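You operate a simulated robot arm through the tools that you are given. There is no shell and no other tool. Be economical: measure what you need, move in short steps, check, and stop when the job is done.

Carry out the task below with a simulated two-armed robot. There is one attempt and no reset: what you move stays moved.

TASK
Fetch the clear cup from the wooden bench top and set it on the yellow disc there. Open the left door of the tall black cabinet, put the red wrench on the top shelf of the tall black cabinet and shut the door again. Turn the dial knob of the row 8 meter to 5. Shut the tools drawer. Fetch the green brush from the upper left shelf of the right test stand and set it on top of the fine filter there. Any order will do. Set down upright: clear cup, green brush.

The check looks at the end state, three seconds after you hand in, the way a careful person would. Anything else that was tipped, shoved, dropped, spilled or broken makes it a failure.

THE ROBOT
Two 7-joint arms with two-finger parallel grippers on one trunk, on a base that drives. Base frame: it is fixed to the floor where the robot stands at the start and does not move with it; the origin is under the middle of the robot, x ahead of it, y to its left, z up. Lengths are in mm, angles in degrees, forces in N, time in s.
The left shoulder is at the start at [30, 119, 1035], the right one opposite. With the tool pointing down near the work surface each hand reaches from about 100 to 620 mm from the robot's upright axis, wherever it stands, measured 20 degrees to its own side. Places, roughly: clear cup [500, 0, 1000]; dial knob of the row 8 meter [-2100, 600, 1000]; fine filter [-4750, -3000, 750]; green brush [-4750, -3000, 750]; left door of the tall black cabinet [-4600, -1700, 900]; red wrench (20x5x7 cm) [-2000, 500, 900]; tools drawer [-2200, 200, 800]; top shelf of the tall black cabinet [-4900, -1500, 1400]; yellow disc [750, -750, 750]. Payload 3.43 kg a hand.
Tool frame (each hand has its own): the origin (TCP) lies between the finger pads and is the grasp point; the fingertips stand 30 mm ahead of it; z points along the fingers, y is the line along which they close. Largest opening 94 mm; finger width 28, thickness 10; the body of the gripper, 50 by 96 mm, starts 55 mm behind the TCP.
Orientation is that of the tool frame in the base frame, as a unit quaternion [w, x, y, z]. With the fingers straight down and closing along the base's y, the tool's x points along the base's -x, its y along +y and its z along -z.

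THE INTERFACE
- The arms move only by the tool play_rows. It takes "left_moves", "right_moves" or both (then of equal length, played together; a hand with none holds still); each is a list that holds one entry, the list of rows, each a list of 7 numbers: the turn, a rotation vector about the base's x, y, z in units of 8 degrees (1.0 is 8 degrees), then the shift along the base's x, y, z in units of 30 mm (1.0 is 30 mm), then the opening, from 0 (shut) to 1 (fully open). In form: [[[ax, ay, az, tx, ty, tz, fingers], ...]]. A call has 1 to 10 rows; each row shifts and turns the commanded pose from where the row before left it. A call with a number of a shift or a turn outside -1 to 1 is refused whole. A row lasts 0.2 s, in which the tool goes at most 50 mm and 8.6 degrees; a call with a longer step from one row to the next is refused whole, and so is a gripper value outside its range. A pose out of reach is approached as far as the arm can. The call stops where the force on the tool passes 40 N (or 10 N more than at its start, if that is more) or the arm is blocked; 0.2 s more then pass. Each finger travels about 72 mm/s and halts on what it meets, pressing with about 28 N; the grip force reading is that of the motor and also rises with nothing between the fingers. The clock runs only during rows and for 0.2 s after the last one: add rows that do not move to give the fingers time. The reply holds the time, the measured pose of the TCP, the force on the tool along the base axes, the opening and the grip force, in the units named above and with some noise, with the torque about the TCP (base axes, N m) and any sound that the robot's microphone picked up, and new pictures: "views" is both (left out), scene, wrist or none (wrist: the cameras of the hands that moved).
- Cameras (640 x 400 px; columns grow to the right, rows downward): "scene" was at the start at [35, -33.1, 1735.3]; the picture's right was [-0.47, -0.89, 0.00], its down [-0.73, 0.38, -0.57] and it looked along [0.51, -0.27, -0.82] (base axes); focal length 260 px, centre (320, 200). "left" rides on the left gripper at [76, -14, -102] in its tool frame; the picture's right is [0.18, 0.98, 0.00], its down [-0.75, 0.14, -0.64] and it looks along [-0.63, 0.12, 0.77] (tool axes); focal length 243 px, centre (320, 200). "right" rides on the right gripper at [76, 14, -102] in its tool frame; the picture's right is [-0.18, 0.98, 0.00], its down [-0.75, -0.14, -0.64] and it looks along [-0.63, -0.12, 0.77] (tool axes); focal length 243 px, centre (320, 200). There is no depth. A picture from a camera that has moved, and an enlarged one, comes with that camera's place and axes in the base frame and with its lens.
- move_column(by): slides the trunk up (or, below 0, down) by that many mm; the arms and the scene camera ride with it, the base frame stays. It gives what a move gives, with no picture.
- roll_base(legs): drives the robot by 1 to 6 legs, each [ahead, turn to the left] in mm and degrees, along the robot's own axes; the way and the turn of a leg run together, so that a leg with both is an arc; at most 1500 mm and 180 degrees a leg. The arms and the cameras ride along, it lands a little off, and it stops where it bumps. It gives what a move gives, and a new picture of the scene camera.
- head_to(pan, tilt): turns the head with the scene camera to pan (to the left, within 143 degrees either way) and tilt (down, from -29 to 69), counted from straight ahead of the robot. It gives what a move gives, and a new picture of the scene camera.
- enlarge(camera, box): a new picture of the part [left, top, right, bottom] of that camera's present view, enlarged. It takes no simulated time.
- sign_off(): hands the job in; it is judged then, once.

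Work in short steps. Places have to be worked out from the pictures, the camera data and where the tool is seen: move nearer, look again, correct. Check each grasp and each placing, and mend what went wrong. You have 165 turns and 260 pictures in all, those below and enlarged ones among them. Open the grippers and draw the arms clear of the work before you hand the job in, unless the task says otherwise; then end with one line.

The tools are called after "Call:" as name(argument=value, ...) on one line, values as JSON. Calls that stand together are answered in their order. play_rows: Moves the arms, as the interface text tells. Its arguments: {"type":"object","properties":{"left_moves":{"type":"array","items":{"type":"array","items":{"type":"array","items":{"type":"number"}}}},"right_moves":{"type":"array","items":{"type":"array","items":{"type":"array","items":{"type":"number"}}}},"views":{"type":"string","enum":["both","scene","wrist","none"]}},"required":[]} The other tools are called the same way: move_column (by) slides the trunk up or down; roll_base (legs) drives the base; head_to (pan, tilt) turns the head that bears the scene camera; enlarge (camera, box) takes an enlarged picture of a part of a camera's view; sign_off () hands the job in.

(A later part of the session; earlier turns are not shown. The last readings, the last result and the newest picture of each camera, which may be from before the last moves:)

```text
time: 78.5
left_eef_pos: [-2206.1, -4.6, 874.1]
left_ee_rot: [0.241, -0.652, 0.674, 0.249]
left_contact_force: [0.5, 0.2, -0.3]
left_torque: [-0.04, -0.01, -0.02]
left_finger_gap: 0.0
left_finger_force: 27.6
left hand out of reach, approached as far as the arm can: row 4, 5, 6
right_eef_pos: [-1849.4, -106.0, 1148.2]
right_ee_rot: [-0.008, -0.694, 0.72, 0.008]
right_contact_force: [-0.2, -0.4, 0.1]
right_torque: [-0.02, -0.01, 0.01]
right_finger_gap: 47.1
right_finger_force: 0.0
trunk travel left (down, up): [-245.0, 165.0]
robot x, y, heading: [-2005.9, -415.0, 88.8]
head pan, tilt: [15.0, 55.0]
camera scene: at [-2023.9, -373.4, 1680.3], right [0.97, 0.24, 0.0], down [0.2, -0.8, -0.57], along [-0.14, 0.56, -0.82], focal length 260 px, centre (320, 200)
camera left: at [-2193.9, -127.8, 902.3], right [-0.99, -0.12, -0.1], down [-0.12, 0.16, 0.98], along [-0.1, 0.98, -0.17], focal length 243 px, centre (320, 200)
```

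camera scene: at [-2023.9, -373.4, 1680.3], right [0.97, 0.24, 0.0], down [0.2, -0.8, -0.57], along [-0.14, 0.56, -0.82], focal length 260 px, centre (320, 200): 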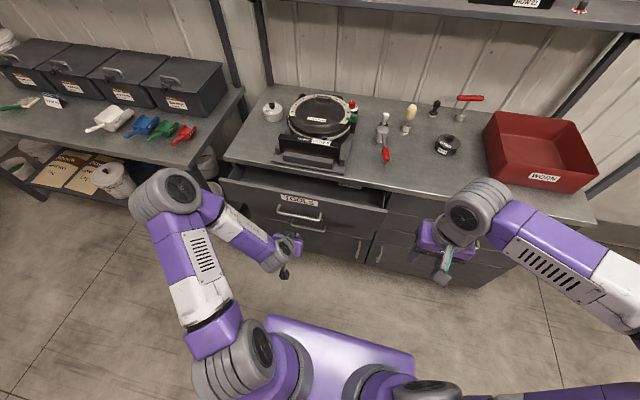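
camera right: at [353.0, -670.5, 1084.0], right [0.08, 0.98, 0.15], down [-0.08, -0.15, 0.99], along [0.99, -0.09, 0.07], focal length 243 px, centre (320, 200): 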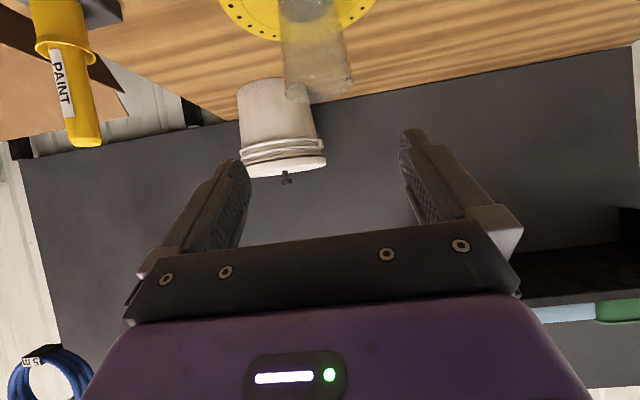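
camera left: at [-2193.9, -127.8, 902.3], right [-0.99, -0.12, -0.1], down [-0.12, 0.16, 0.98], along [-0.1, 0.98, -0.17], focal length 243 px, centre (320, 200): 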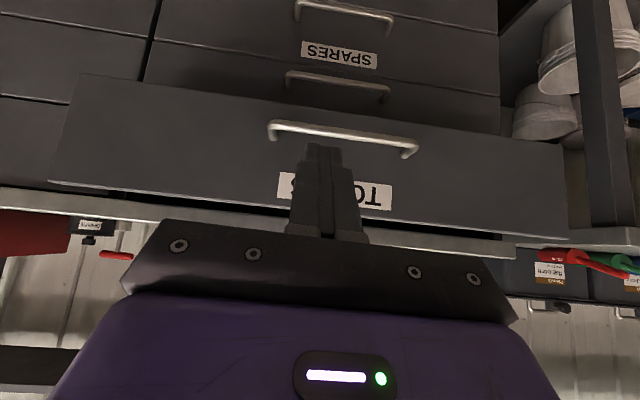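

I aim the tip at z≈820 (handle ≈775, panel top ≈848) and push in.

Call:
play_rows(left_moves=[[[0, 0, 0, 0, 0, -1, 0], [0, 0, 0, 0, 1, 0, 0], [0, 0, 0, 0, 1, 0, 0], [0, 0, 0, 0, 1, 0, 0], [0, 0, 0, 0, 1, 0, 0], [0, 0, 0, 0, 1, 0, 0], [0, 0, 0, 0, 1, 0, 0], [0, 0, 0, 0, 0.8, 0, 0], [0, 0, 0, 0, 0.5, 0, 0], [0, 0, 0, 0, 0, 0, 0]]], views="wrist")

```text
time: 80.7
left_eef_pos: [-2205.7, 216.4, 845.2]
left_ee_rot: [0.242, -0.652, 0.674, 0.249]
left_contact_force: [-0.7, 0.5, -0.3]
left_torque: [0.02, -0.01, 0.0]
left_finger_gap: 0.0
left_finger_force: 28.7
right_eef_pos: [-1850.9, -106.4, 1148.5]
right_ee_rot: [-0.008, -0.693, 0.721, 0.01]
right_contact_force: [0.0, -0.1, -0.4]
right_torque: [0.0, 0.01, 0.0]
right_finger_gap: 47.2
right_finger_force: 0.0
trunk travel left (down, up): [-245.0, 165.0]
robot x, y, heading: [-2003.9, -409.4, 88.8]
head pan, tilt: [15.0, 55.0]
camera left: at [-2194.1, 92.4, 872.4], right [-0.99, -0.11, -0.1], down [-0.12, 0.16, 0.98], along [-0.1, 0.98, -0.17], focal length 243 px, centre (320, 200)
```

left: 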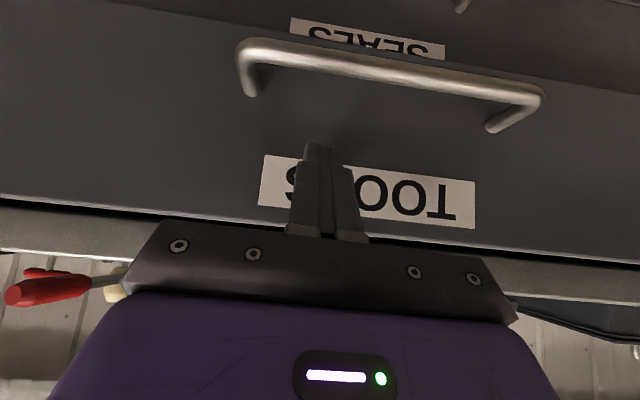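

Good contact above the handle. I finish the push to resistance.

Call:
play_rows(left_moves=[[[0, 0, 0, 0, 0.5, 0, 0], [0, 0, 0, 0, 0.5, 0, 0], [0, 0, 0, 0, 0.3, 0, 0], [0, 0, 0, 0, 0.3, 0, 0], [0, 0, 0, 0, 0.3, 0, 0]]], views="none")

Call:
play_rows(left_moves=[[[0, 0, 0, 0, -0.3, 0.1, 0], [0, 0, 0, 0, -0.6, 0.1, 0], [0, 0, 0, 0, -0.8, 0.3, 0], [0, 0, 0, 0, -1, 0.5, 0], [0, 0, 0, 0, -1, 0.5, 0]]], views="both")

```text
time: 81.8
left_eef_pos: [-2205.0, 257.4, 841.7]
left_ee_rot: [0.238, -0.654, 0.675, 0.245]
left_contact_force: [-0.3, -24.4, 10.0]
left_torque: [-0.05, 0.0, 0.03]
left_finger_gap: 0.0
left_finger_force: 28.2
right_eef_pos: [-1849.5, -109.4, 1148.9]
right_ee_rot: [-0.006, -0.693, 0.721, 0.01]
right_contact_force: [0.8, -0.3, 0.3]
right_torque: [0.0, -0.01, 0.04]
right_finger_gap: 46.8
right_finger_force: 0.1
trunk travel left (down, up): [-245.0, 165.0]
robot x, y, heading: [-2006.3, -416.2, 88.8]
head pan, tilt: [15.0, 55.0]
stopped in row 5 (left hand): the force on the tool passed its limit at 48 N (the readings are from after the stop); the commanded pose is now the measured one
```

```text
time: 83.0
left_eef_pos: [-2207.0, 147.9, 884.5]
left_ee_rot: [0.238, -0.654, 0.675, 0.245]
left_contact_force: [-0.7, 0.3, -0.1]
left_torque: [0.03, -0.01, 0.01]
left_finger_gap: 0.2
left_finger_force: 28.2
right_eef_pos: [-1850.0, -106.6, 1147.7]
right_ee_rot: [-0.007, -0.694, 0.72, 0.011]
right_contact_force: [1.0, 0.4, -0.5]
right_torque: [-0.01, -0.02, -0.01]
right_finger_gap: 46.9
right_finger_force: 0.0
trunk travel left (down, up): [-245.0, 165.0]
robot x, y, heading: [-2008.5, -410.6, 89.0]
head pan, tilt: [15.0, 55.0]
camera scene: at [-2023.5, -374.8, 1680.4], right [0.97, 0.24, 0.0], down [0.2, -0.8, -0.57], along [-0.14, 0.56, -0.82], focal length 260 px, centre (320, 200)
camera left: at [-2194.4, 24.8, 913.9], right [-0.99, -0.12, -0.1], down [-0.12, 0.17, 0.98], along [-0.1, 0.98, -0.18], focal length 243 px, centre (320, 200)
```

scene: 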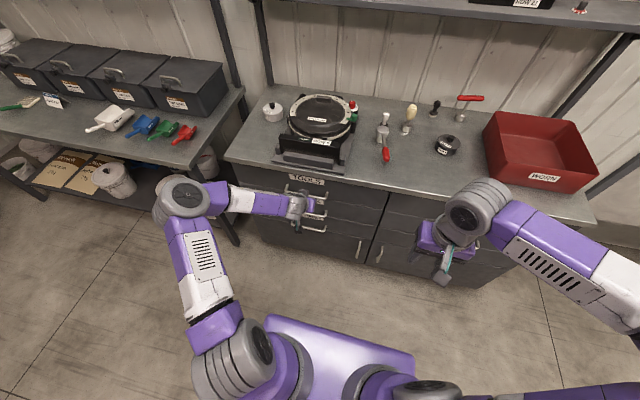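
left: 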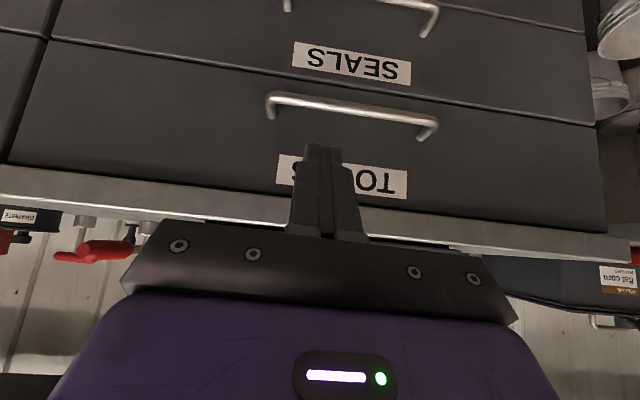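

The drawer is shut. I retract and untilt the left hand, raise the trunk, and drive closer to the counter.

Call:
play_rows(left_moves=[[[0, 0, 0, 0, -1, 1, 0], [-1, 0, 0, 0, -1, 1, 0], [-1, 0, 0, 0, -1, 1, 0], [-1, 0, 0, 0, -1, 1, 0], [-1, 0, 0, 0, -1, 1, 0.5], [-0.9, 0, 0, 0, -1, 1, 1], [0, 0, 0, 0, -0.5, 1, 1], [0, 0, 0, 0, 0, 1, 1], [0, 0, 0, 0, 0, 1, 1]]], views="none")

Call:
move_column(by=160)

Call:
roll_base(legs=[[300, 0]])

Call:
enlarge(camera="left", box=[0, 0, 640, 400])

```text
time: 85.0
left_eef_pos: [-2206.3, -43.8, 1155.7]
left_ee_rot: [0.006, -0.696, 0.718, 0.005]
left_contact_force: [0.1, 0.9, -0.4]
left_torque: [0.01, 0.04, -0.02]
left_finger_gap: 94.1
left_finger_force: 0.1
right_eef_pos: [-1850.5, -106.5, 1147.0]
right_ee_rot: [-0.007, -0.693, 0.721, 0.01]
right_contact_force: [-1.1, -0.1, -0.1]
right_torque: [0.02, 0.02, 0.03]
right_finger_gap: 47.0
right_finger_force: 0.0
trunk travel left (down, up): [-245.0, 165.0]
robot x, y, heading: [-2005.7, -415.7, 88.9]
head pan, tilt: [15.0, 55.0]
```

```text
time: 86.8
left_eef_pos: [-2205.5, -43.8, 1314.5]
left_ee_rot: [0.005, -0.696, 0.718, 0.005]
left_contact_force: [0.2, 0.2, -0.5]
left_torque: [0.04, 0.0, -0.03]
left_finger_gap: 93.8
left_finger_force: 0.1
right_eef_pos: [-1850.2, -106.4, 1307.7]
right_ee_rot: [-0.008, -0.693, 0.721, 0.01]
right_contact_force: [0.8, -0.2, -0.5]
right_torque: [-0.03, -0.01, 0.0]
right_finger_gap: 47.3
right_finger_force: 0.2
trunk travel left (down, up): [-405.0, 5.0]
robot x, y, heading: [-2006.1, -415.8, 88.9]
head pan, tilt: [15.0, 55.0]
```

```text
time: 88.9
left_eef_pos: [-2198.2, 258.3, 1315.7]
left_ee_rot: [0.005, -0.694, 0.72, 0.006]
left_contact_force: [0.3, 0.3, 0.2]
left_torque: [0.01, -0.03, 0.0]
left_finger_gap: 94.1
left_finger_force: 0.0
right_eef_pos: [-1842.4, 194.2, 1306.8]
right_ee_rot: [-0.008, -0.692, 0.722, 0.01]
right_contact_force: [-0.5, 0.1, 0.0]
right_torque: [0.0, 0.0, -0.02]
right_finger_gap: 47.1
right_finger_force: 0.0
trunk travel left (down, up): [-405.0, 5.0]
robot x, y, heading: [-1999.7, -110.9, 88.4]
head pan, tilt: [15.0, 55.0]
camera scene: at [-2016.6, -72.5, 1840.4], right [0.97, 0.24, 0.0], down [0.19, -0.8, -0.57], along [-0.14, 0.56, -0.82], focal length 260 px, centre (320, 200)
```

scene: 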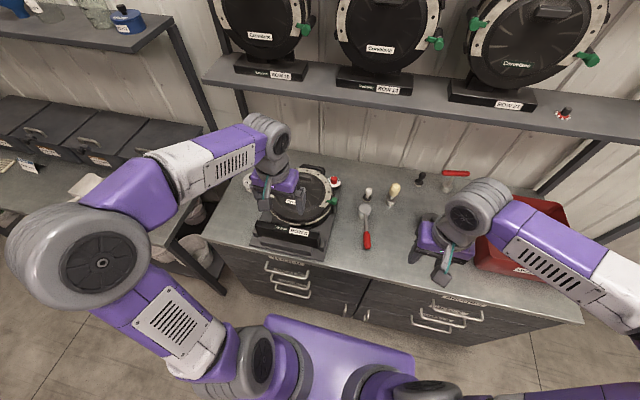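

```text
1.00 times, centred on (320, 200) of left (not enlarged: the box is as wide or as high as the picture)
camera zoom: at [-2186.1, 181.9, 1417.2], right [-0.99, -0.15, 0.0], down [-0.11, 0.75, 0.65], along [-0.1, 0.65, -0.76], focal length 243 px, centre (320, 200)
```

zoom: 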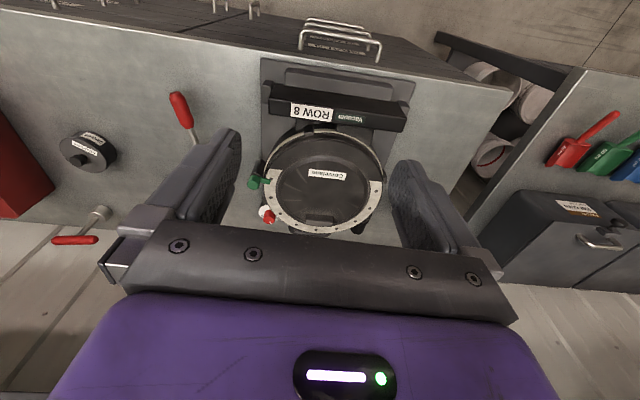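

Call:
enlarge(camera="scene", box=[250, 150, 410, 250])

Call:
enlarge(camera="left", box=[240, 160, 304, 240])

```text
4.00 times, centred on (330, 200) of scene
camera zoom: at [-2016.6, -72.5, 1840.4], right [0.97, 0.24, 0.0], down [0.19, -0.8, -0.57], along [-0.14, 0.56, -0.82], focal length 1039 px, centre (280, 200)
```

zoom: 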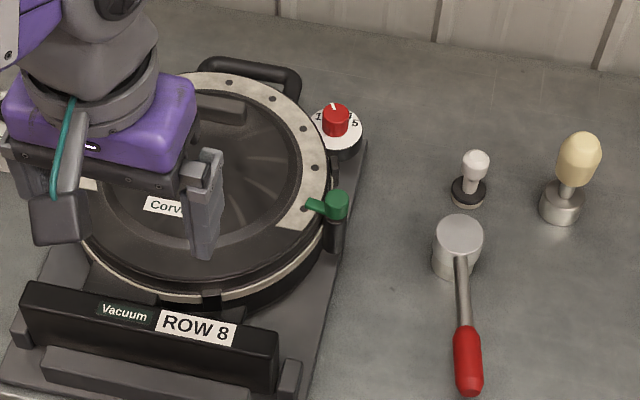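

```text
5.00 times, centred on (272, 200) of left
camera zoom: at [-2186.1, 181.9, 1417.2], right [-0.99, -0.15, 0.0], down [-0.11, 0.75, 0.65], along [-0.1, 0.65, -0.76], focal length 1213 px, centre (560, 200)
```

zoom: 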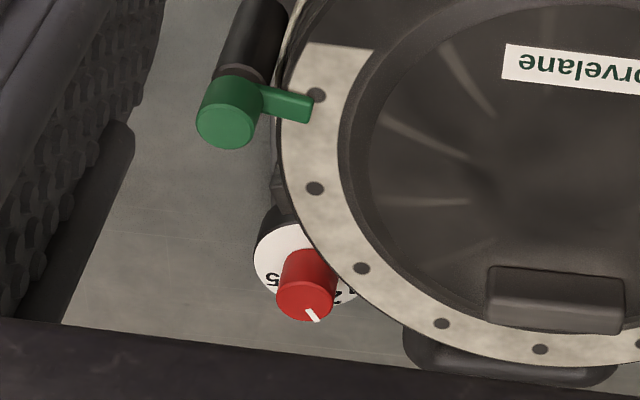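

Knob ≈(−2128,620,998). I drive 70 mm nearer, then bring the left hand above the knob at safe height.

Call:
roll_base(legs=[[70, 0]])

Call:
play_rows(left_moves=[[[0, 0, 0, 0.3, 1, -0.4, 1], [0, 0, 0, 0.3, 1, -0.5, 1], [0, 0, 0, 0.3, 1, -0.5, 1], [0, 0, 0, 0.3, 1, -0.5, 0.7], [0, 0, 0, 0.3, 1, -0.5, 0.6], [0, 0, 0, 0.3, 1, -0.6, 0.6], [0, 0, 0, 0.3, 1, -0.6, 0.6], [0, 0, 0, 0.3, 1, -0.6, 0.6], [0, 0, 0, 0, 0, 0, 0.6]]], views="both")

```text
time: 89.9
left_eef_pos: [-2195.7, 331.9, 1315.4]
left_ee_rot: [0.005, -0.694, 0.72, 0.005]
left_contact_force: [-0.4, 0.3, 0.1]
left_torque: [0.0, 0.02, 0.02]
left_finger_gap: 93.9
left_finger_force: 0.0
right_eef_pos: [-1840.1, 266.1, 1308.2]
right_ee_rot: [-0.007, -0.691, 0.722, 0.01]
right_contact_force: [0.0, 0.3, -0.2]
right_torque: [-0.02, -0.03, 0.01]
right_finger_gap: 47.3
right_finger_force: 0.1
trunk travel left (down, up): [-405.0, 5.0]
robot x, y, heading: [-2000.4, -40.1, 88.6]
head pan, tilt: [15.0, 55.0]
camera scene: at [-2014.8, -0.4, 1840.4], right [0.97, 0.23, 0.0], down [0.19, -0.8, -0.57], along [-0.13, 0.56, -0.82], focal length 260 px, centre (320, 200)
```

scene: 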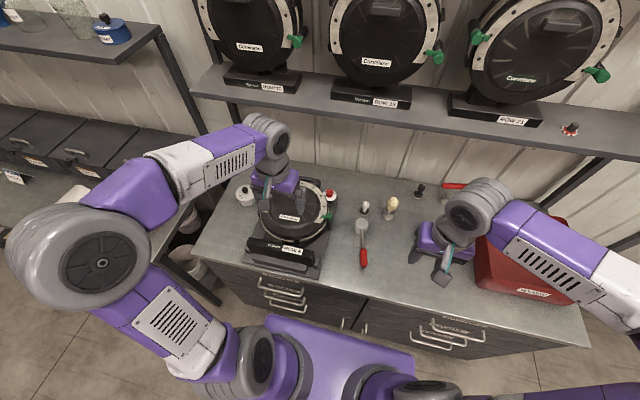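

```text
time: 91.9
left_eef_pos: [-2124.4, 570.5, 1190.4]
left_ee_rot: [0.005, -0.694, 0.72, 0.005]
left_contact_force: [0.5, -1.0, 0.5]
left_torque: [0.01, 0.0, 0.0]
left_finger_gap: 56.5
left_finger_force: 0.0
right_eef_pos: [-1840.7, 265.6, 1308.4]
right_ee_rot: [-0.007, -0.692, 0.722, 0.009]
right_contact_force: [0.1, 0.1, -0.5]
right_torque: [0.02, 0.01, 0.02]
right_finger_gap: 47.2
right_finger_force: 0.0
trunk travel left (down, up): [-405.0, 5.0]
robot x, y, heading: [-1998.6, -42.6, 88.8]
head pan, tilt: [15.0, 55.0]
camera scene: at [-2015.2, -2.1, 1840.4], right [0.97, 0.23, 0.0], down [0.19, -0.8, -0.57], along [-0.13, 0.56, -0.82], focal length 260 px, centre (320, 200)
camera left: at [-2112.8, 492.9, 1291.1], right [-0.99, -0.15, 0.0], down [-0.11, 0.75, 0.65], along [-0.09, 0.65, -0.76], focal length 243 px, centre (320, 200)
```

scene: 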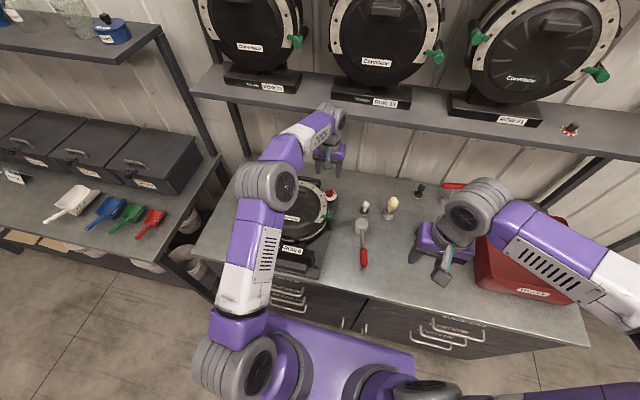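
left: 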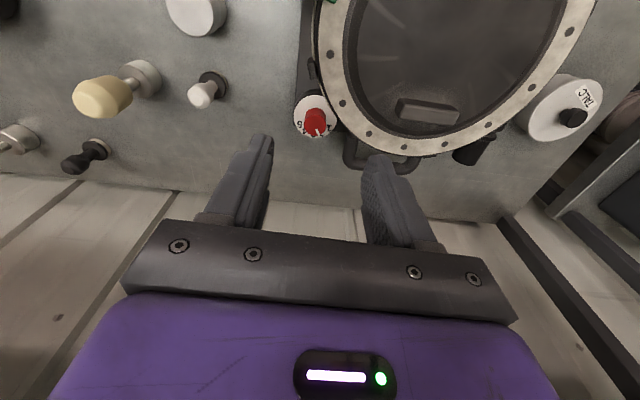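

Call:
enlarge(camera="left", box=[280, 80, 360, 160])

Call:
play_rows(left_moves=[[[0, 0, 0, 0, 0, -0.8, 0.6], [0, 0, 0, 0, 0.2, -1, 0.6], [0, 0, 0, 0, 0.2, -1, 0.6], [0, 0, 0, 0, 0.2, -0.7, 0.6], [0, 0, 0, 0, 0, 0, 0.6]]], views="wrist")

Call:
enlarge(camera="left", box=[240, 40, 400, 140])

```text
5.00 times, centred on (320, 120) of left
camera zoom: at [-2112.8, 492.9, 1291.1], right [-0.99, -0.15, 0.0], down [-0.11, 0.75, 0.65], along [-0.09, 0.65, -0.76], focal length 1213 px, centre (320, 600)
```

zoom: 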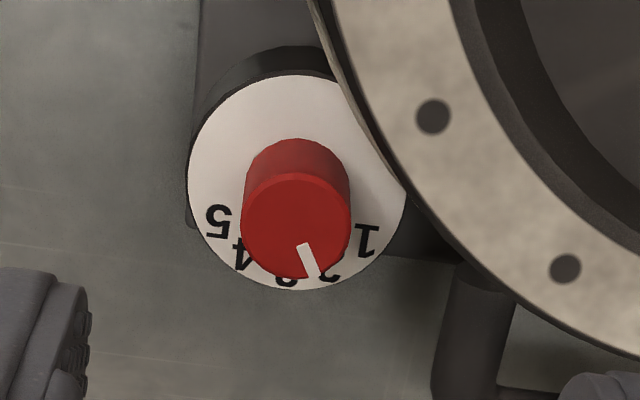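

```text
time: 93.1
left_eef_pos: [-2124.2, 590.0, 1083.2]
left_ee_rot: [0.005, -0.694, 0.72, 0.005]
left_contact_force: [0.2, -0.1, -0.1]
left_torque: [0.01, 0.0, -0.04]
left_finger_gap: 56.4
left_finger_force: 0.0
right_eef_pos: [-1840.4, 265.3, 1307.0]
right_ee_rot: [-0.008, -0.692, 0.722, 0.009]
right_contact_force: [0.0, -0.4, -0.3]
right_torque: [0.02, 0.0, 0.01]
right_finger_gap: 46.8
right_finger_force: 0.0
trunk travel left (down, up): [-405.0, 5.0]
robot x, y, heading: [-1998.0, -40.7, 88.5]
head pan, tilt: [15.0, 55.0]
camera left: at [-2112.4, 511.3, 1185.6], right [-0.99, -0.15, 0.0], down [-0.11, 0.75, 0.65], along [-0.09, 0.65, -0.76], focal length 243 px, centre (320, 200)
```

left: 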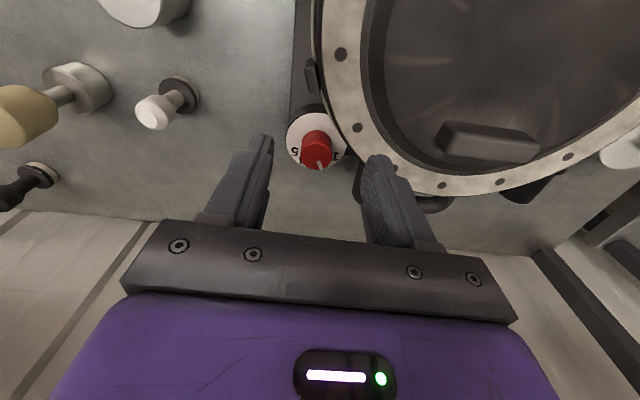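

```text
4.00 times, centred on (320, 90) of left
camera zoom: at [-2112.4, 511.3, 1185.6], right [-0.99, -0.15, 0.0], down [-0.11, 0.75, 0.65], along [-0.09, 0.65, -0.76], focal length 970 px, centre (320, 640)
```

zoom: 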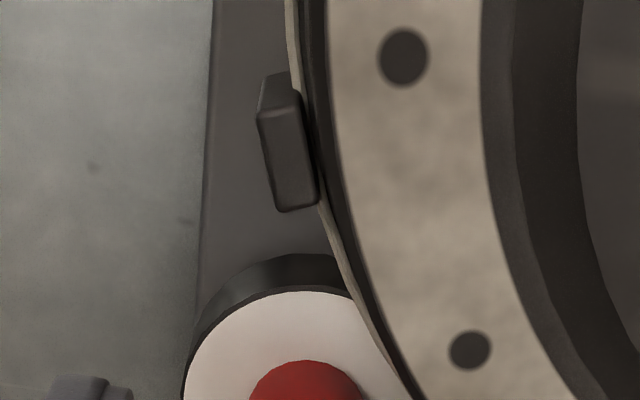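

Dial: 3 points to +y, 5 about 60° clockwise of it, the pointer is at about 2; so ~90° clockwise is needed. I narrow the fingers and move to right above the knob (tips ~15 mm above).

Call:
play_rows(left_moves=[[[0, 0, 0, -0.05, 0.5, 0, 0.45], [0, 0, 0, 0, 0.5, -0.3, 0.4], [0, 0, 0, 0, 0, -0.6, 0.4], [0, 0, 0, 0, 0, -0.4, 0.4], [0, 0, 0, 0, 0, 0, 0.4]]], views="both")

Call:
enlarge(camera="left", box=[240, 100, 400, 200])

Call:
enlarge(camera="scene", box=[270, 140, 400, 230])

```text
time: 94.3
left_eef_pos: [-2126.9, 617.4, 1044.9]
left_ee_rot: [0.005, -0.694, 0.72, 0.004]
left_contact_force: [-0.8, -0.4, -0.1]
left_torque: [-0.01, 0.01, 0.03]
left_finger_gap: 37.8
left_finger_force: 0.1
right_eef_pos: [-1841.5, 266.0, 1307.0]
right_ee_rot: [-0.007, -0.691, 0.723, 0.009]
right_contact_force: [0.2, 0.9, -0.4]
right_torque: [0.02, -0.02, -0.03]
right_finger_gap: 47.0
right_finger_force: 0.0
trunk travel left (down, up): [-405.0, 5.0]
robot x, y, heading: [-1999.3, -41.8, 89.0]
head pan, tilt: [15.0, 55.0]
camera scene: at [-2014.7, -0.8, 1840.3], right [0.97, 0.23, 0.0], down [0.19, -0.8, -0.57], along [-0.13, 0.56, -0.82], focal length 260 px, centre (320, 200)
camera left: at [-2113.5, 539.8, 1147.4], right [-0.99, -0.15, 0.0], down [-0.11, 0.75, 0.65], along [-0.09, 0.65, -0.76], focal length 243 px, centre (320, 200)
```

scene: 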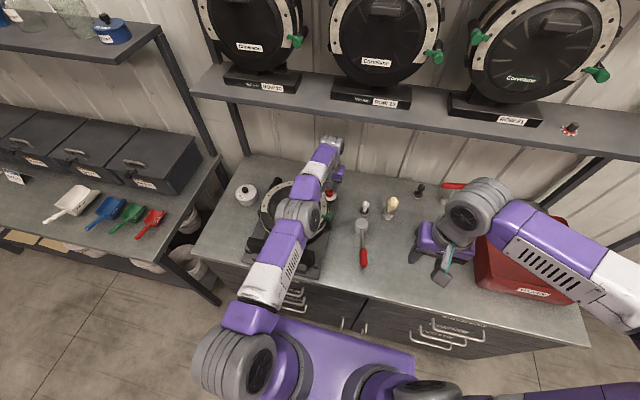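
left: 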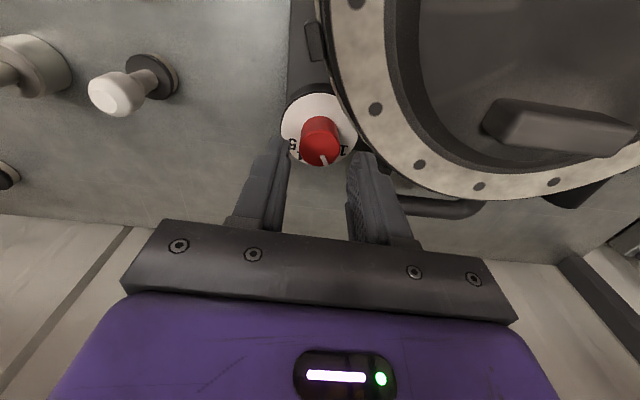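

```text
4.00 times, centred on (320, 150) of left
camera zoom: at [-2113.5, 539.8, 1147.4], right [-0.99, -0.15, 0.0], down [-0.11, 0.75, 0.65], along [-0.09, 0.65, -0.76], focal length 970 px, centre (320, 400)
```

zoom: 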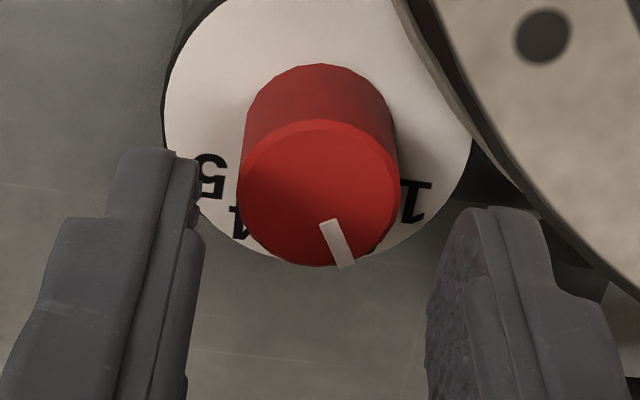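

```text
4.44 times, centred on (335, 185) of scene
camera zoom: at [-2014.7, -0.8, 1840.3], right [0.97, 0.23, 0.0], down [0.19, -0.8, -0.57], along [-0.13, 0.56, -0.82], focal length 1154 px, centre (253, 267)
```

zoom: 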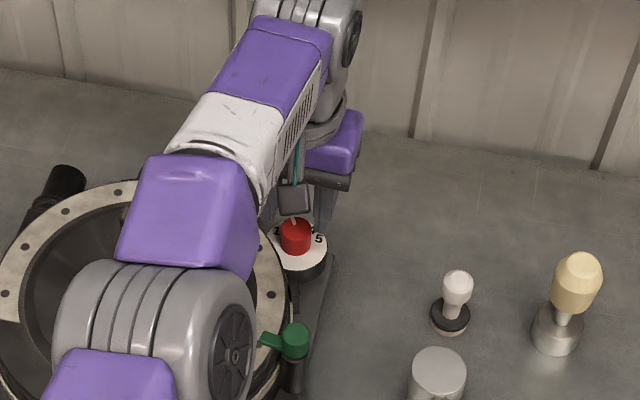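

Knob centre ≈(−2125,621), 27 mm wide, spanning z≈979–998. I rotate yaw −16° to keep clear of the rim, correct position, and descend over the knob.

Call:
play_rows(left_moves=[[[0, 0, -1, 0.07, 0.12, 0, 0.4], [0, 0, -1, 0, 0, 0, 0.38], [0, 0, 0, 0, 0, -0.4, 0.38], [0, 0, 0, 0, 0, -0.4, 0.38], [0, 0, 0, 0, 0, 0, 0.38]]], views="wrist")

Call:
enlarge(camera="left", box=[240, 100, 400, 200])

```text
time: 95.5
left_eef_pos: [-2121.5, 613.5, 1021.4]
left_ee_rot: [0.005, -0.587, 0.81, 0.003]
left_contact_force: [-0.1, -0.8, -0.3]
left_torque: [-0.01, 0.0, 0.01]
left_finger_gap: 35.6
left_finger_force: 0.1
left hand out of reach, approached as far as the arm can: row 1
right_eef_pos: [-1841.2, 266.6, 1307.7]
right_ee_rot: [-0.008, -0.691, 0.722, 0.008]
right_contact_force: [0.2, -0.2, 0.3]
right_torque: [-0.02, 0.0, 0.01]
right_finger_gap: 46.8
right_finger_force: 0.2
trunk travel left (down, up): [-405.0, 5.0]
robot x, y, heading: [-1998.6, -43.0, 88.9]
head pan, tilt: [15.0, 55.0]
camera left: at [-2133.0, 537.1, 1123.2], right [-0.99, 0.13, 0.0], down [0.1, 0.75, 0.65], along [0.09, 0.65, -0.76], focal length 243 px, centre (320, 200)
```

left: 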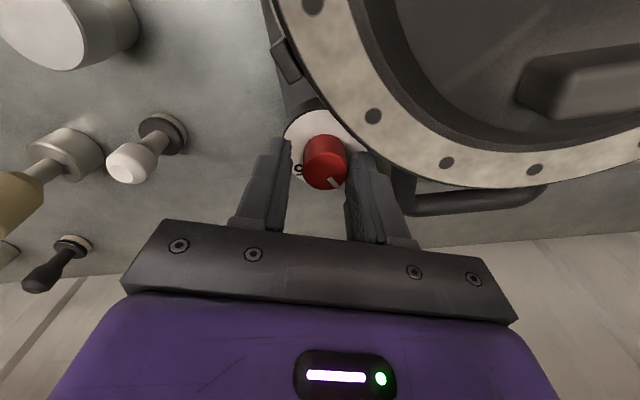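

```text
4.00 times, centred on (320, 150) of left
camera zoom: at [-2133.0, 537.1, 1123.2], right [-0.99, 0.13, 0.0], down [0.1, 0.75, 0.65], along [0.09, 0.65, -0.76], focal length 970 px, centre (320, 400)
```

zoom: 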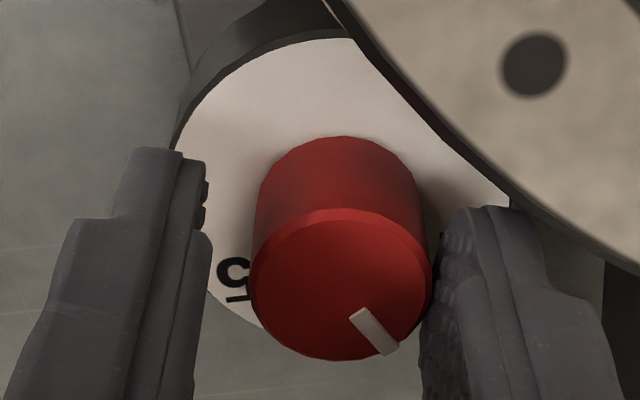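

The arm is at its reach limit 7 mm short. I lift, drive 35 mm closer and realign.

Call:
play_rows(left_moves=[[[0, 0, 0, 0, -0.2, 0.9, 0.38], [0, 0, 0, 0, -0.5, 0.5, 0.38], [0, 0, 0, 0, -0.5, 0, 0.38]]], views="none")

Call:
roll_base(legs=[[35, 0]])

Call:
enlarge(camera="left", box=[240, 60, 400, 160])

```text
time: 96.3
left_eef_pos: [-2121.7, 581.1, 1062.3]
left_ee_rot: [0.006, -0.587, 0.809, 0.004]
left_contact_force: [-0.3, 0.6, 0.5]
left_torque: [0.01, -0.01, 0.03]
left_finger_gap: 35.7
left_finger_force: 0.0
right_eef_pos: [-1839.8, 265.5, 1307.3]
right_ee_rot: [-0.008, -0.691, 0.722, 0.008]
right_contact_force: [-0.2, 0.6, -0.2]
right_torque: [0.0, -0.01, 0.03]
right_finger_gap: 46.8
right_finger_force: 0.0
trunk travel left (down, up): [-405.0, 5.0]
robot x, y, heading: [-1996.8, -39.0, 88.6]
head pan, tilt: [15.0, 55.0]
```

```text
time: 97.1
left_eef_pos: [-2120.7, 615.6, 1063.1]
left_ee_rot: [0.006, -0.587, 0.81, 0.004]
left_contact_force: [0.4, 0.3, 0.8]
left_torque: [0.03, 0.01, 0.0]
left_finger_gap: 35.5
left_finger_force: 0.1
right_eef_pos: [-1839.7, 299.6, 1307.7]
right_ee_rot: [-0.007, -0.692, 0.722, 0.01]
right_contact_force: [-0.4, -0.1, -0.4]
right_torque: [-0.01, 0.02, 0.03]
right_finger_gap: 47.0
right_finger_force: 0.1
trunk travel left (down, up): [-405.0, 5.0]
robot x, y, heading: [-1999.9, -3.2, 88.6]
head pan, tilt: [15.0, 55.0]
camera scene: at [-2013.9, 31.9, 1840.5], right [0.97, 0.23, 0.0], down [0.19, -0.8, -0.57], along [-0.13, 0.56, -0.82], focal length 260 px, centre (320, 200)
```

scene: 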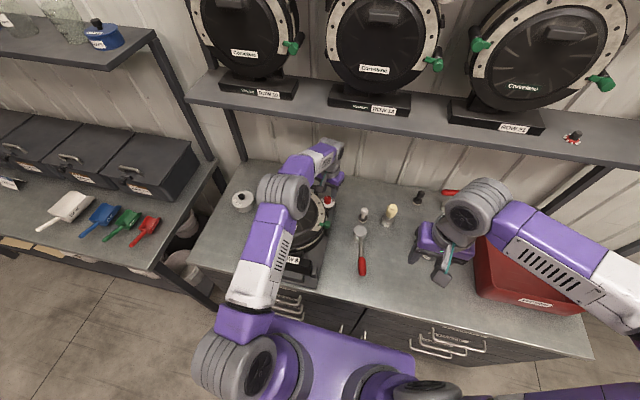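

```text
4.00 times, centred on (320, 110) of left
camera zoom: at [-2130.9, 537.5, 1164.6], right [-0.99, 0.13, 0.0], down [0.1, 0.75, 0.65], along [0.09, 0.65, -0.76], focal length 970 px, centre (320, 560)
```

zoom: 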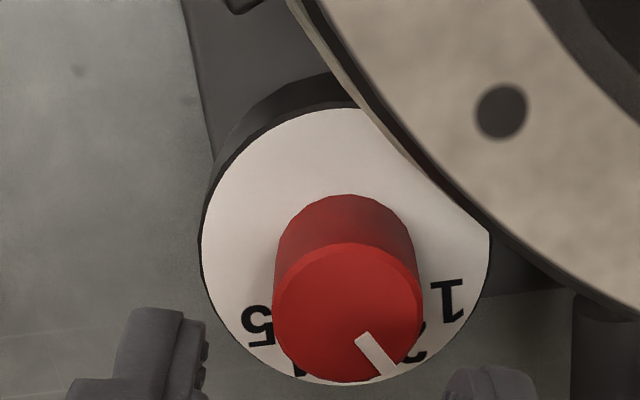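

Descend onto the knob with the correction, then check.

Call:
play_rows(left_moves=[[[0, 0, 0, -0.13, 0.16, -0.3, 0.38], [0, 0, 0, 0, 0, -0.6, 0.38], [0, 0, 0, 0, 0, -0.5, 0.38], [0, 0, 0, 0, 0, -0.2, 0.38], [0, 0, 0, 0, 0, 0, 0.38]]], views="wrist")

Call:
enlarge(camera="left", box=[240, 110, 400, 210])

```text
time: 98.3
left_eef_pos: [-2126.4, 622.2, 1013.3]
left_ee_rot: [0.005, -0.587, 0.81, 0.004]
left_contact_force: [0.4, -0.3, 0.8]
left_torque: [-0.01, 0.0, -0.04]
left_finger_gap: 35.7
left_finger_force: 0.1
right_eef_pos: [-1839.4, 301.3, 1307.0]
right_ee_rot: [-0.007, -0.691, 0.723, 0.008]
right_contact_force: [-0.2, -0.5, 0.8]
right_torque: [-0.01, -0.01, -0.01]
right_finger_gap: 47.1
right_finger_force: 0.1
trunk travel left (down, up): [-405.0, 5.0]
robot x, y, heading: [-1996.2, -7.5, 88.4]
head pan, tilt: [15.0, 55.0]
camera left: at [-2135.8, 544.8, 1114.9], right [-0.99, 0.13, 0.0], down [0.1, 0.75, 0.65], along [0.09, 0.65, -0.76], focal length 243 px, centre (320, 200)
```

left: 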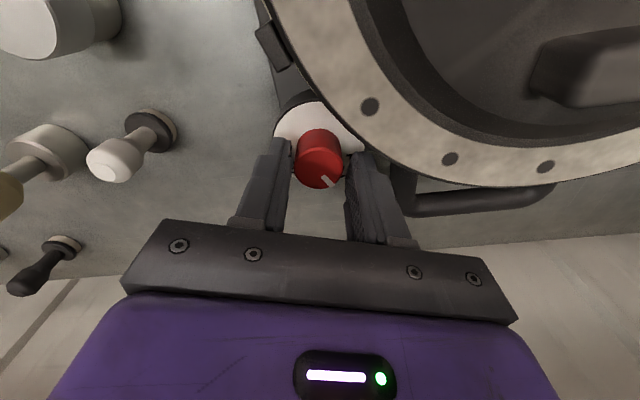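

```text
4.00 times, centred on (320, 160) of left
camera zoom: at [-2135.8, 544.8, 1114.9], right [-0.99, 0.13, 0.0], down [0.1, 0.75, 0.65], along [0.09, 0.65, -0.76], focal length 970 px, centre (320, 360)
```

zoom: 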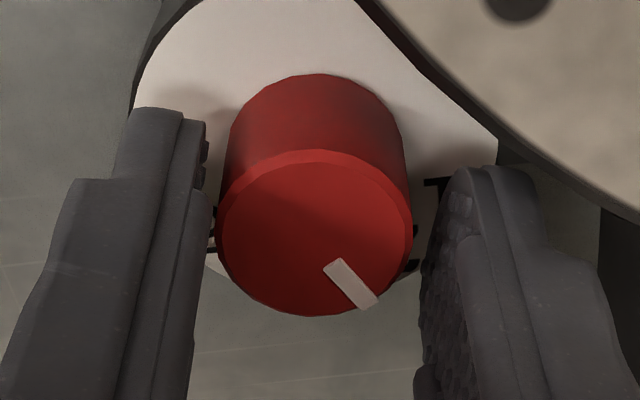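

Aligned around the knob. I close and turn clockwise 56°.

Call:
play_rows(left_moves=[[[0, 0, 0, 0, 0, 0, 0.25], [0, 0, 0, 0, 0, 0, 0.2], [0, 0, 0, 0, 0, 0, 0.2], [0, 0, -1, 0, 0, 0, 0.2], [0, 0, -1, 0, 0, 0, 0.2], [0, 0, -1, 0, 0, 0, 0.2], [0, 0, -1, 0, 0, 0, 0.2], [0, 0, -1, 0, 0, 0, 0.2], [0, 0, -1, 0, 0, 0, 0.2], [0, 0, -1, 0, 0, 0, 0.2]]], views="wrist")

Call:
enlarge(camera="left", box=[240, 110, 400, 210])

```text
time: 100.5
left_eef_pos: [-2124.4, 620.7, 1014.5]
left_ee_rot: [0.007, -0.136, 0.991, 0.001]
left_contact_force: [1.6, 1.8, 1.0]
left_torque: [-0.1, 0.2, 0.04]
left_finger_gap: 27.5
left_finger_force: 27.8
right_eef_pos: [-1838.7, 300.4, 1306.9]
right_ee_rot: [-0.007, -0.692, 0.722, 0.008]
right_contact_force: [-0.3, 0.0, 0.2]
right_torque: [-0.03, -0.01, -0.02]
right_finger_gap: 46.9
right_finger_force: 0.0
trunk travel left (down, up): [-405.0, 5.0]
robot x, y, heading: [-1994.7, -6.5, 88.7]
head pan, tilt: [15.0, 55.0]
camera left: at [-2194.7, 587.1, 1115.5], right [-0.44, 0.9, 0.0], down [0.68, 0.34, 0.65], along [0.58, 0.29, -0.76], focal length 243 px, centre (320, 200)
```

left: 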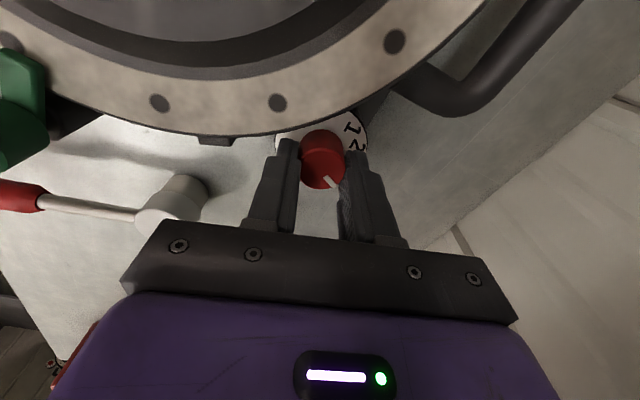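

```text
4.00 times, centred on (320, 160) of left
camera zoom: at [-2194.7, 587.1, 1115.5], right [-0.44, 0.9, 0.0], down [0.68, 0.34, 0.65], along [0.58, 0.29, -0.76], focal length 970 px, centre (320, 360)
```

zoom: 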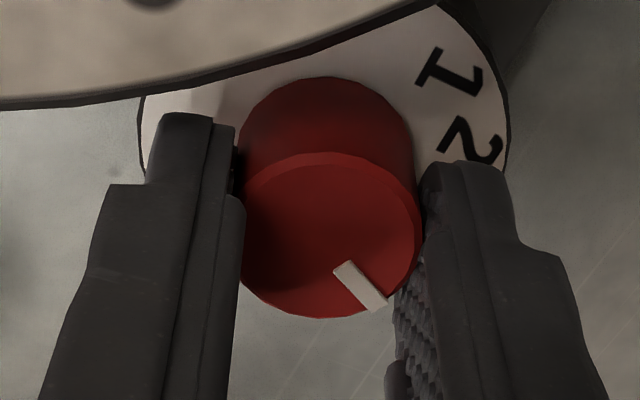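

Knob followed; pointer now about at 4. I regrasp (open, rotate back 40°, close) to stay clear of the rim.

Call:
play_rows(left_moves=[[[0, 0, 0, 0, 0, 0, 0.36], [0, 0, 0, 0, 0, 0, 0.36], [0, 0, 1, 0, 0, 0, 0.36], [0, 0, 1, 0, 0, 0, 0.36], [0, 0, 1, 0, 0, 0, 0.36], [0, 0, 1, 0, 0, 0, 0.36], [0, 0, 1, 0, 0, 0, 0.36], [0, 0, 0, 0, 0, 0, 0.36]]], views="wrist")

Call:
enlarge(camera="left", box=[240, 110, 400, 210])

```text
time: 102.3
left_eef_pos: [-2124.4, 620.9, 1013.8]
left_ee_rot: [0.006, -0.469, 0.883, 0.003]
left_contact_force: [0.4, 0.2, 0.8]
left_torque: [0.01, 0.02, 0.0]
left_finger_gap: 33.8
left_finger_force: 0.1
right_eef_pos: [-1839.8, 301.0, 1305.7]
right_ee_rot: [-0.007, -0.692, 0.722, 0.008]
right_contact_force: [0.0, 0.3, 0.2]
right_torque: [0.0, 0.03, -0.01]
right_finger_gap: 47.1
right_finger_force: 0.1
trunk travel left (down, up): [-405.0, 5.0]
robot x, y, heading: [-1996.0, -6.7, 88.7]
head pan, tilt: [15.0, 55.0]
camera left: at [-2155.7, 549.3, 1115.7], right [-0.92, 0.4, 0.0], down [0.3, 0.7, 0.65], along [0.26, 0.6, -0.76], focal length 243 px, centre (320, 200)
```

left: 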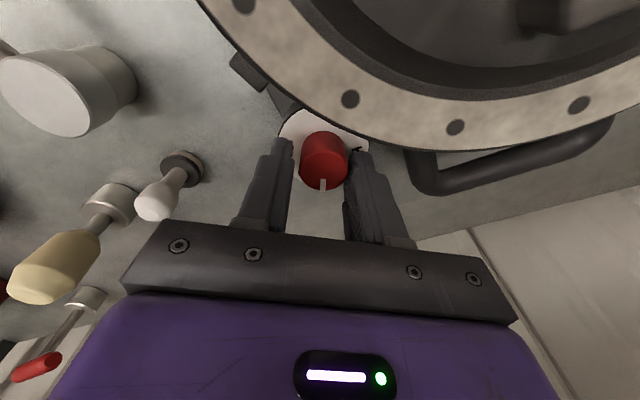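

```text
4.00 times, centred on (320, 160) of left
camera zoom: at [-2155.7, 549.3, 1115.7], right [-0.92, 0.4, 0.0], down [0.3, 0.7, 0.65], along [0.26, 0.6, -0.76], focal length 970 px, centre (320, 360)
```

zoom: 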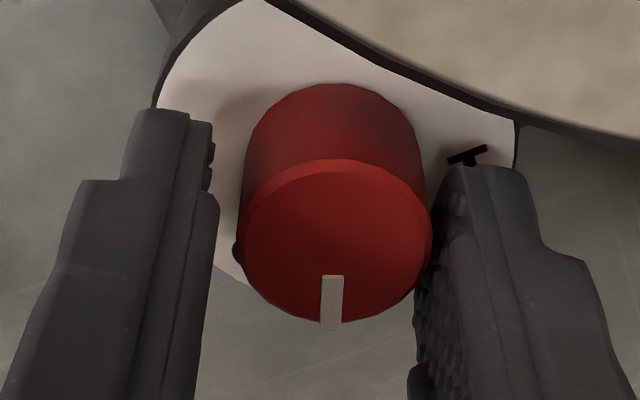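

Pointer ≈28° (at 4). Close and turn another 26°, then open and rise to check.

Call:
play_rows(left_moves=[[[0, 0, 0, 0, 0, 0, 0.25], [0, 0, 0, 0, 0, 0, 0.2], [0, 0, 0, 0, 0, 0, 0.2], [0, 0, -0.85, 0, 0, 0, 0.2], [0, 0, -0.85, 0, 0, 0, 0.2], [0, 0, -0.8, 0, 0, 0, 0.2], [0, 0, -0.75, 0, 0, 0, 0.2], [0, 0, 0, 0, 0, 0, 0.2]]], views="none")

Call:
play_rows(left_moves=[[[0, 0, 0, 0, 0, 0, 0.36], [0, 0, 0, 0, 0, 0, 0.36], [0, 0, 0.5, 0, 0, 0.5, 0.36], [0, 0, 1, 0, -0.2, 1, 0.36], [0, 0, 1, 0, -0.5, 1, 0.4], [0, 0, 1, 0, -0.5, 1, 0.5], [0, 0, 0, 0, 0, 0, 0.5]]], views="wrist")

Call:
enlarge(camera="left", box=[260, 80, 380, 155])

```text
time: 104.1
left_eef_pos: [-2124.6, 619.4, 1014.2]
left_ee_rot: [0.007, -0.257, 0.966, 0.0]
left_contact_force: [0.0, -1.4, 0.1]
left_torque: [0.3, -0.01, -0.03]
left_finger_gap: 27.1
left_finger_force: 27.8
right_eef_pos: [-1839.9, 301.4, 1307.8]
right_ee_rot: [-0.008, -0.692, 0.722, 0.009]
right_contact_force: [-0.1, 0.3, 0.7]
right_torque: [-0.01, -0.03, 0.01]
right_finger_gap: 47.0
right_finger_force: 0.0
trunk travel left (down, up): [-405.0, 5.0]
robot x, y, heading: [-1998.0, -8.0, 88.2]
head pan, tilt: [15.0, 55.0]
```

```text
time: 105.7
left_eef_pos: [-2124.2, 584.9, 1118.2]
left_ee_rot: [0.006, -0.484, 0.875, 0.003]
left_contact_force: [0.0, 0.7, -0.5]
left_torque: [-0.01, 0.01, 0.0]
left_finger_gap: 47.0
left_finger_force: 0.1
right_eef_pos: [-1840.1, 301.4, 1307.0]
right_ee_rot: [-0.007, -0.691, 0.722, 0.009]
right_contact_force: [-0.3, -1.3, -0.4]
right_torque: [-0.01, 0.0, 0.02]
right_finger_gap: 46.9
right_finger_force: 0.0
trunk travel left (down, up): [-405.0, 5.0]
robot x, y, heading: [-1998.4, -4.8, 88.7]
head pan, tilt: [15.0, 55.0]
camera left: at [-2152.4, 513.1, 1220.0], right [-0.93, 0.37, 0.0], down [0.28, 0.71, 0.65], along [0.24, 0.61, -0.76], focal length 243 px, centre (320, 200)
```

left: 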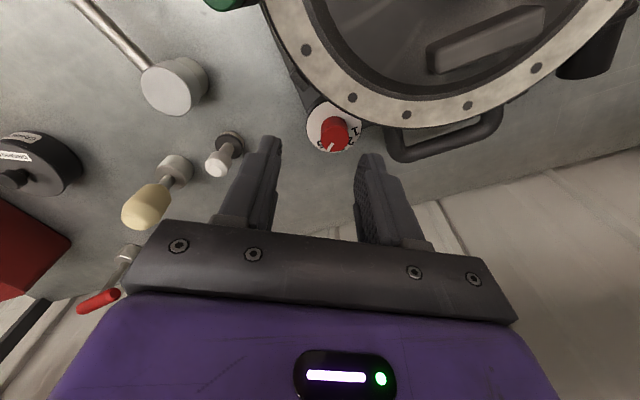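

```text
5.33 times, centred on (320, 118) of left
camera zoom: at [-2152.4, 513.1, 1220.0], right [-0.93, 0.37, 0.0], down [0.28, 0.71, 0.65], along [0.24, 0.61, -0.76], focal length 1294 px, centre (320, 640)
```

zoom: 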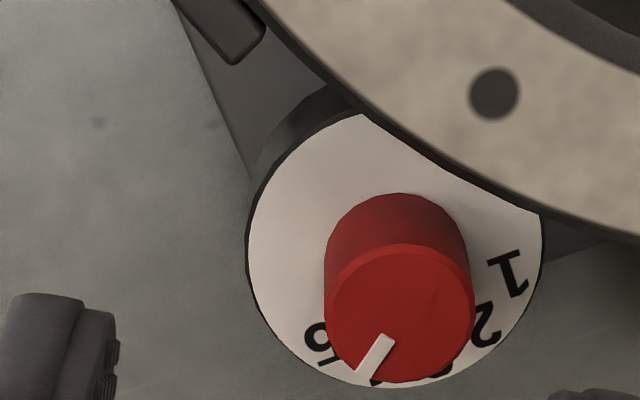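

Pointer is now at ≈50°, with 5 at ≈60°. I regrasp and turn about 9–10° more.

Call:
play_rows(left_moves=[[[0, 0, 0, 0, 0.5, -0.8, 0.36], [0, 0, 0, 0, 0.5, -0.9, 0.36], [0, 0, 0, 0, 0.2, -0.9, 0.36], [0, 0, 0, 0, 0, -0.85, 0.36], [0, 0, 0, 0, 0, 0, 0.36], [0, 0, 0, 0, 0, 0, 0.2], [0, 0, 0, 0, 0, 0, 0.2], [0, 0, -0.6, 0, 0, 0, 0.2], [0, 0, -0.65, 0, 0, 0, 0.2], [0, 0, 0, 0, 0, 0, 0.2]]], views="none")

Call:
play_rows(left_moves=[[[0, 0, 0, 0, 0, 0, 0.36], [0, 0, 0, 0, 0, 0, 0.36], [0, 0, 0.25, 0, 0, 0.5, 0.36], [0, 0, 1, 0, -0.2, 1, 0.36], [0, 0, 1, 0, -0.5, 1, 0.4], [0, 0, 1, 0, -0.5, 1, 0.5], [0, 0, 0, 0, 0, 0, 0.5]]], views="wrist")

Call:
enlarge(camera="left", box=[260, 80, 380, 155])

```text
time: 107.9
left_eef_pos: [-2122.1, 623.1, 1016.7]
left_ee_rot: [0.007, -0.405, 0.914, 0.004]
left_contact_force: [3.6, 2.4, 1.4]
left_torque: [0.13, -0.21, 0.2]
left_finger_gap: 27.3
left_finger_force: 27.7
right_eef_pos: [-1837.9, 301.4, 1307.3]
right_ee_rot: [-0.007, -0.692, 0.722, 0.01]
right_contact_force: [-0.7, -0.5, 0.1]
right_torque: [-0.02, -0.03, 0.07]
right_finger_gap: 46.9
right_finger_force: 0.1
trunk travel left (down, up): [-405.0, 5.0]
robot x, y, heading: [-1996.7, -6.7, 88.5]
head pan, tilt: [15.0, 55.0]
```

```text
time: 109.5
left_eef_pos: [-2122.8, 584.5, 1122.8]
left_ee_rot: [0.005, -0.602, 0.799, 0.004]
left_contact_force: [0.0, -0.3, -0.4]
left_torque: [0.01, -0.02, 0.02]
left_finger_gap: 47.3
left_finger_force: 0.0
right_eef_pos: [-1839.8, 300.8, 1307.5]
right_ee_rot: [-0.007, -0.691, 0.723, 0.008]
right_contact_force: [-0.6, -0.7, 0.4]
right_torque: [0.01, 0.03, -0.02]
right_finger_gap: 47.0
right_finger_force: 0.1
trunk travel left (down, up): [-405.0, 5.0]
robot x, y, heading: [-2000.6, -7.2, 88.6]
head pan, tilt: [15.0, 55.0]
camera left: at [-2130.6, 506.6, 1223.5], right [-1.0, 0.09, 0.0], down [0.07, 0.76, 0.65], along [0.06, 0.65, -0.76], focal length 243 px, centre (320, 200)
```

left: 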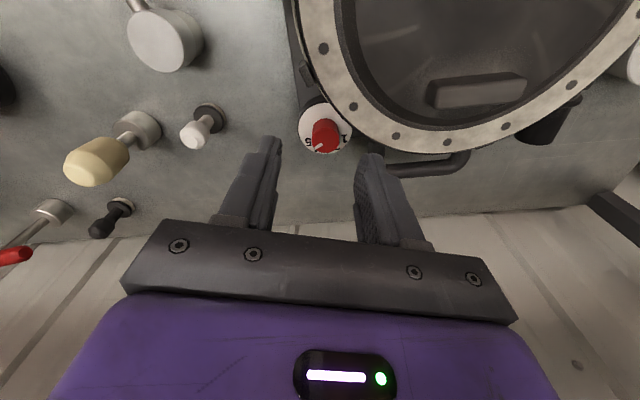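

```text
5.33 times, centred on (320, 118) of left
camera zoom: at [-2130.6, 506.6, 1223.5], right [-1.0, 0.09, 0.0], down [0.07, 0.76, 0.65], along [0.06, 0.65, -0.76], focal length 1294 px, centre (320, 640)
```

zoom: 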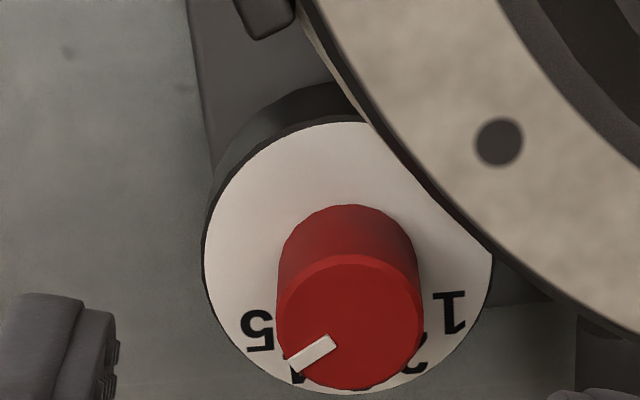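

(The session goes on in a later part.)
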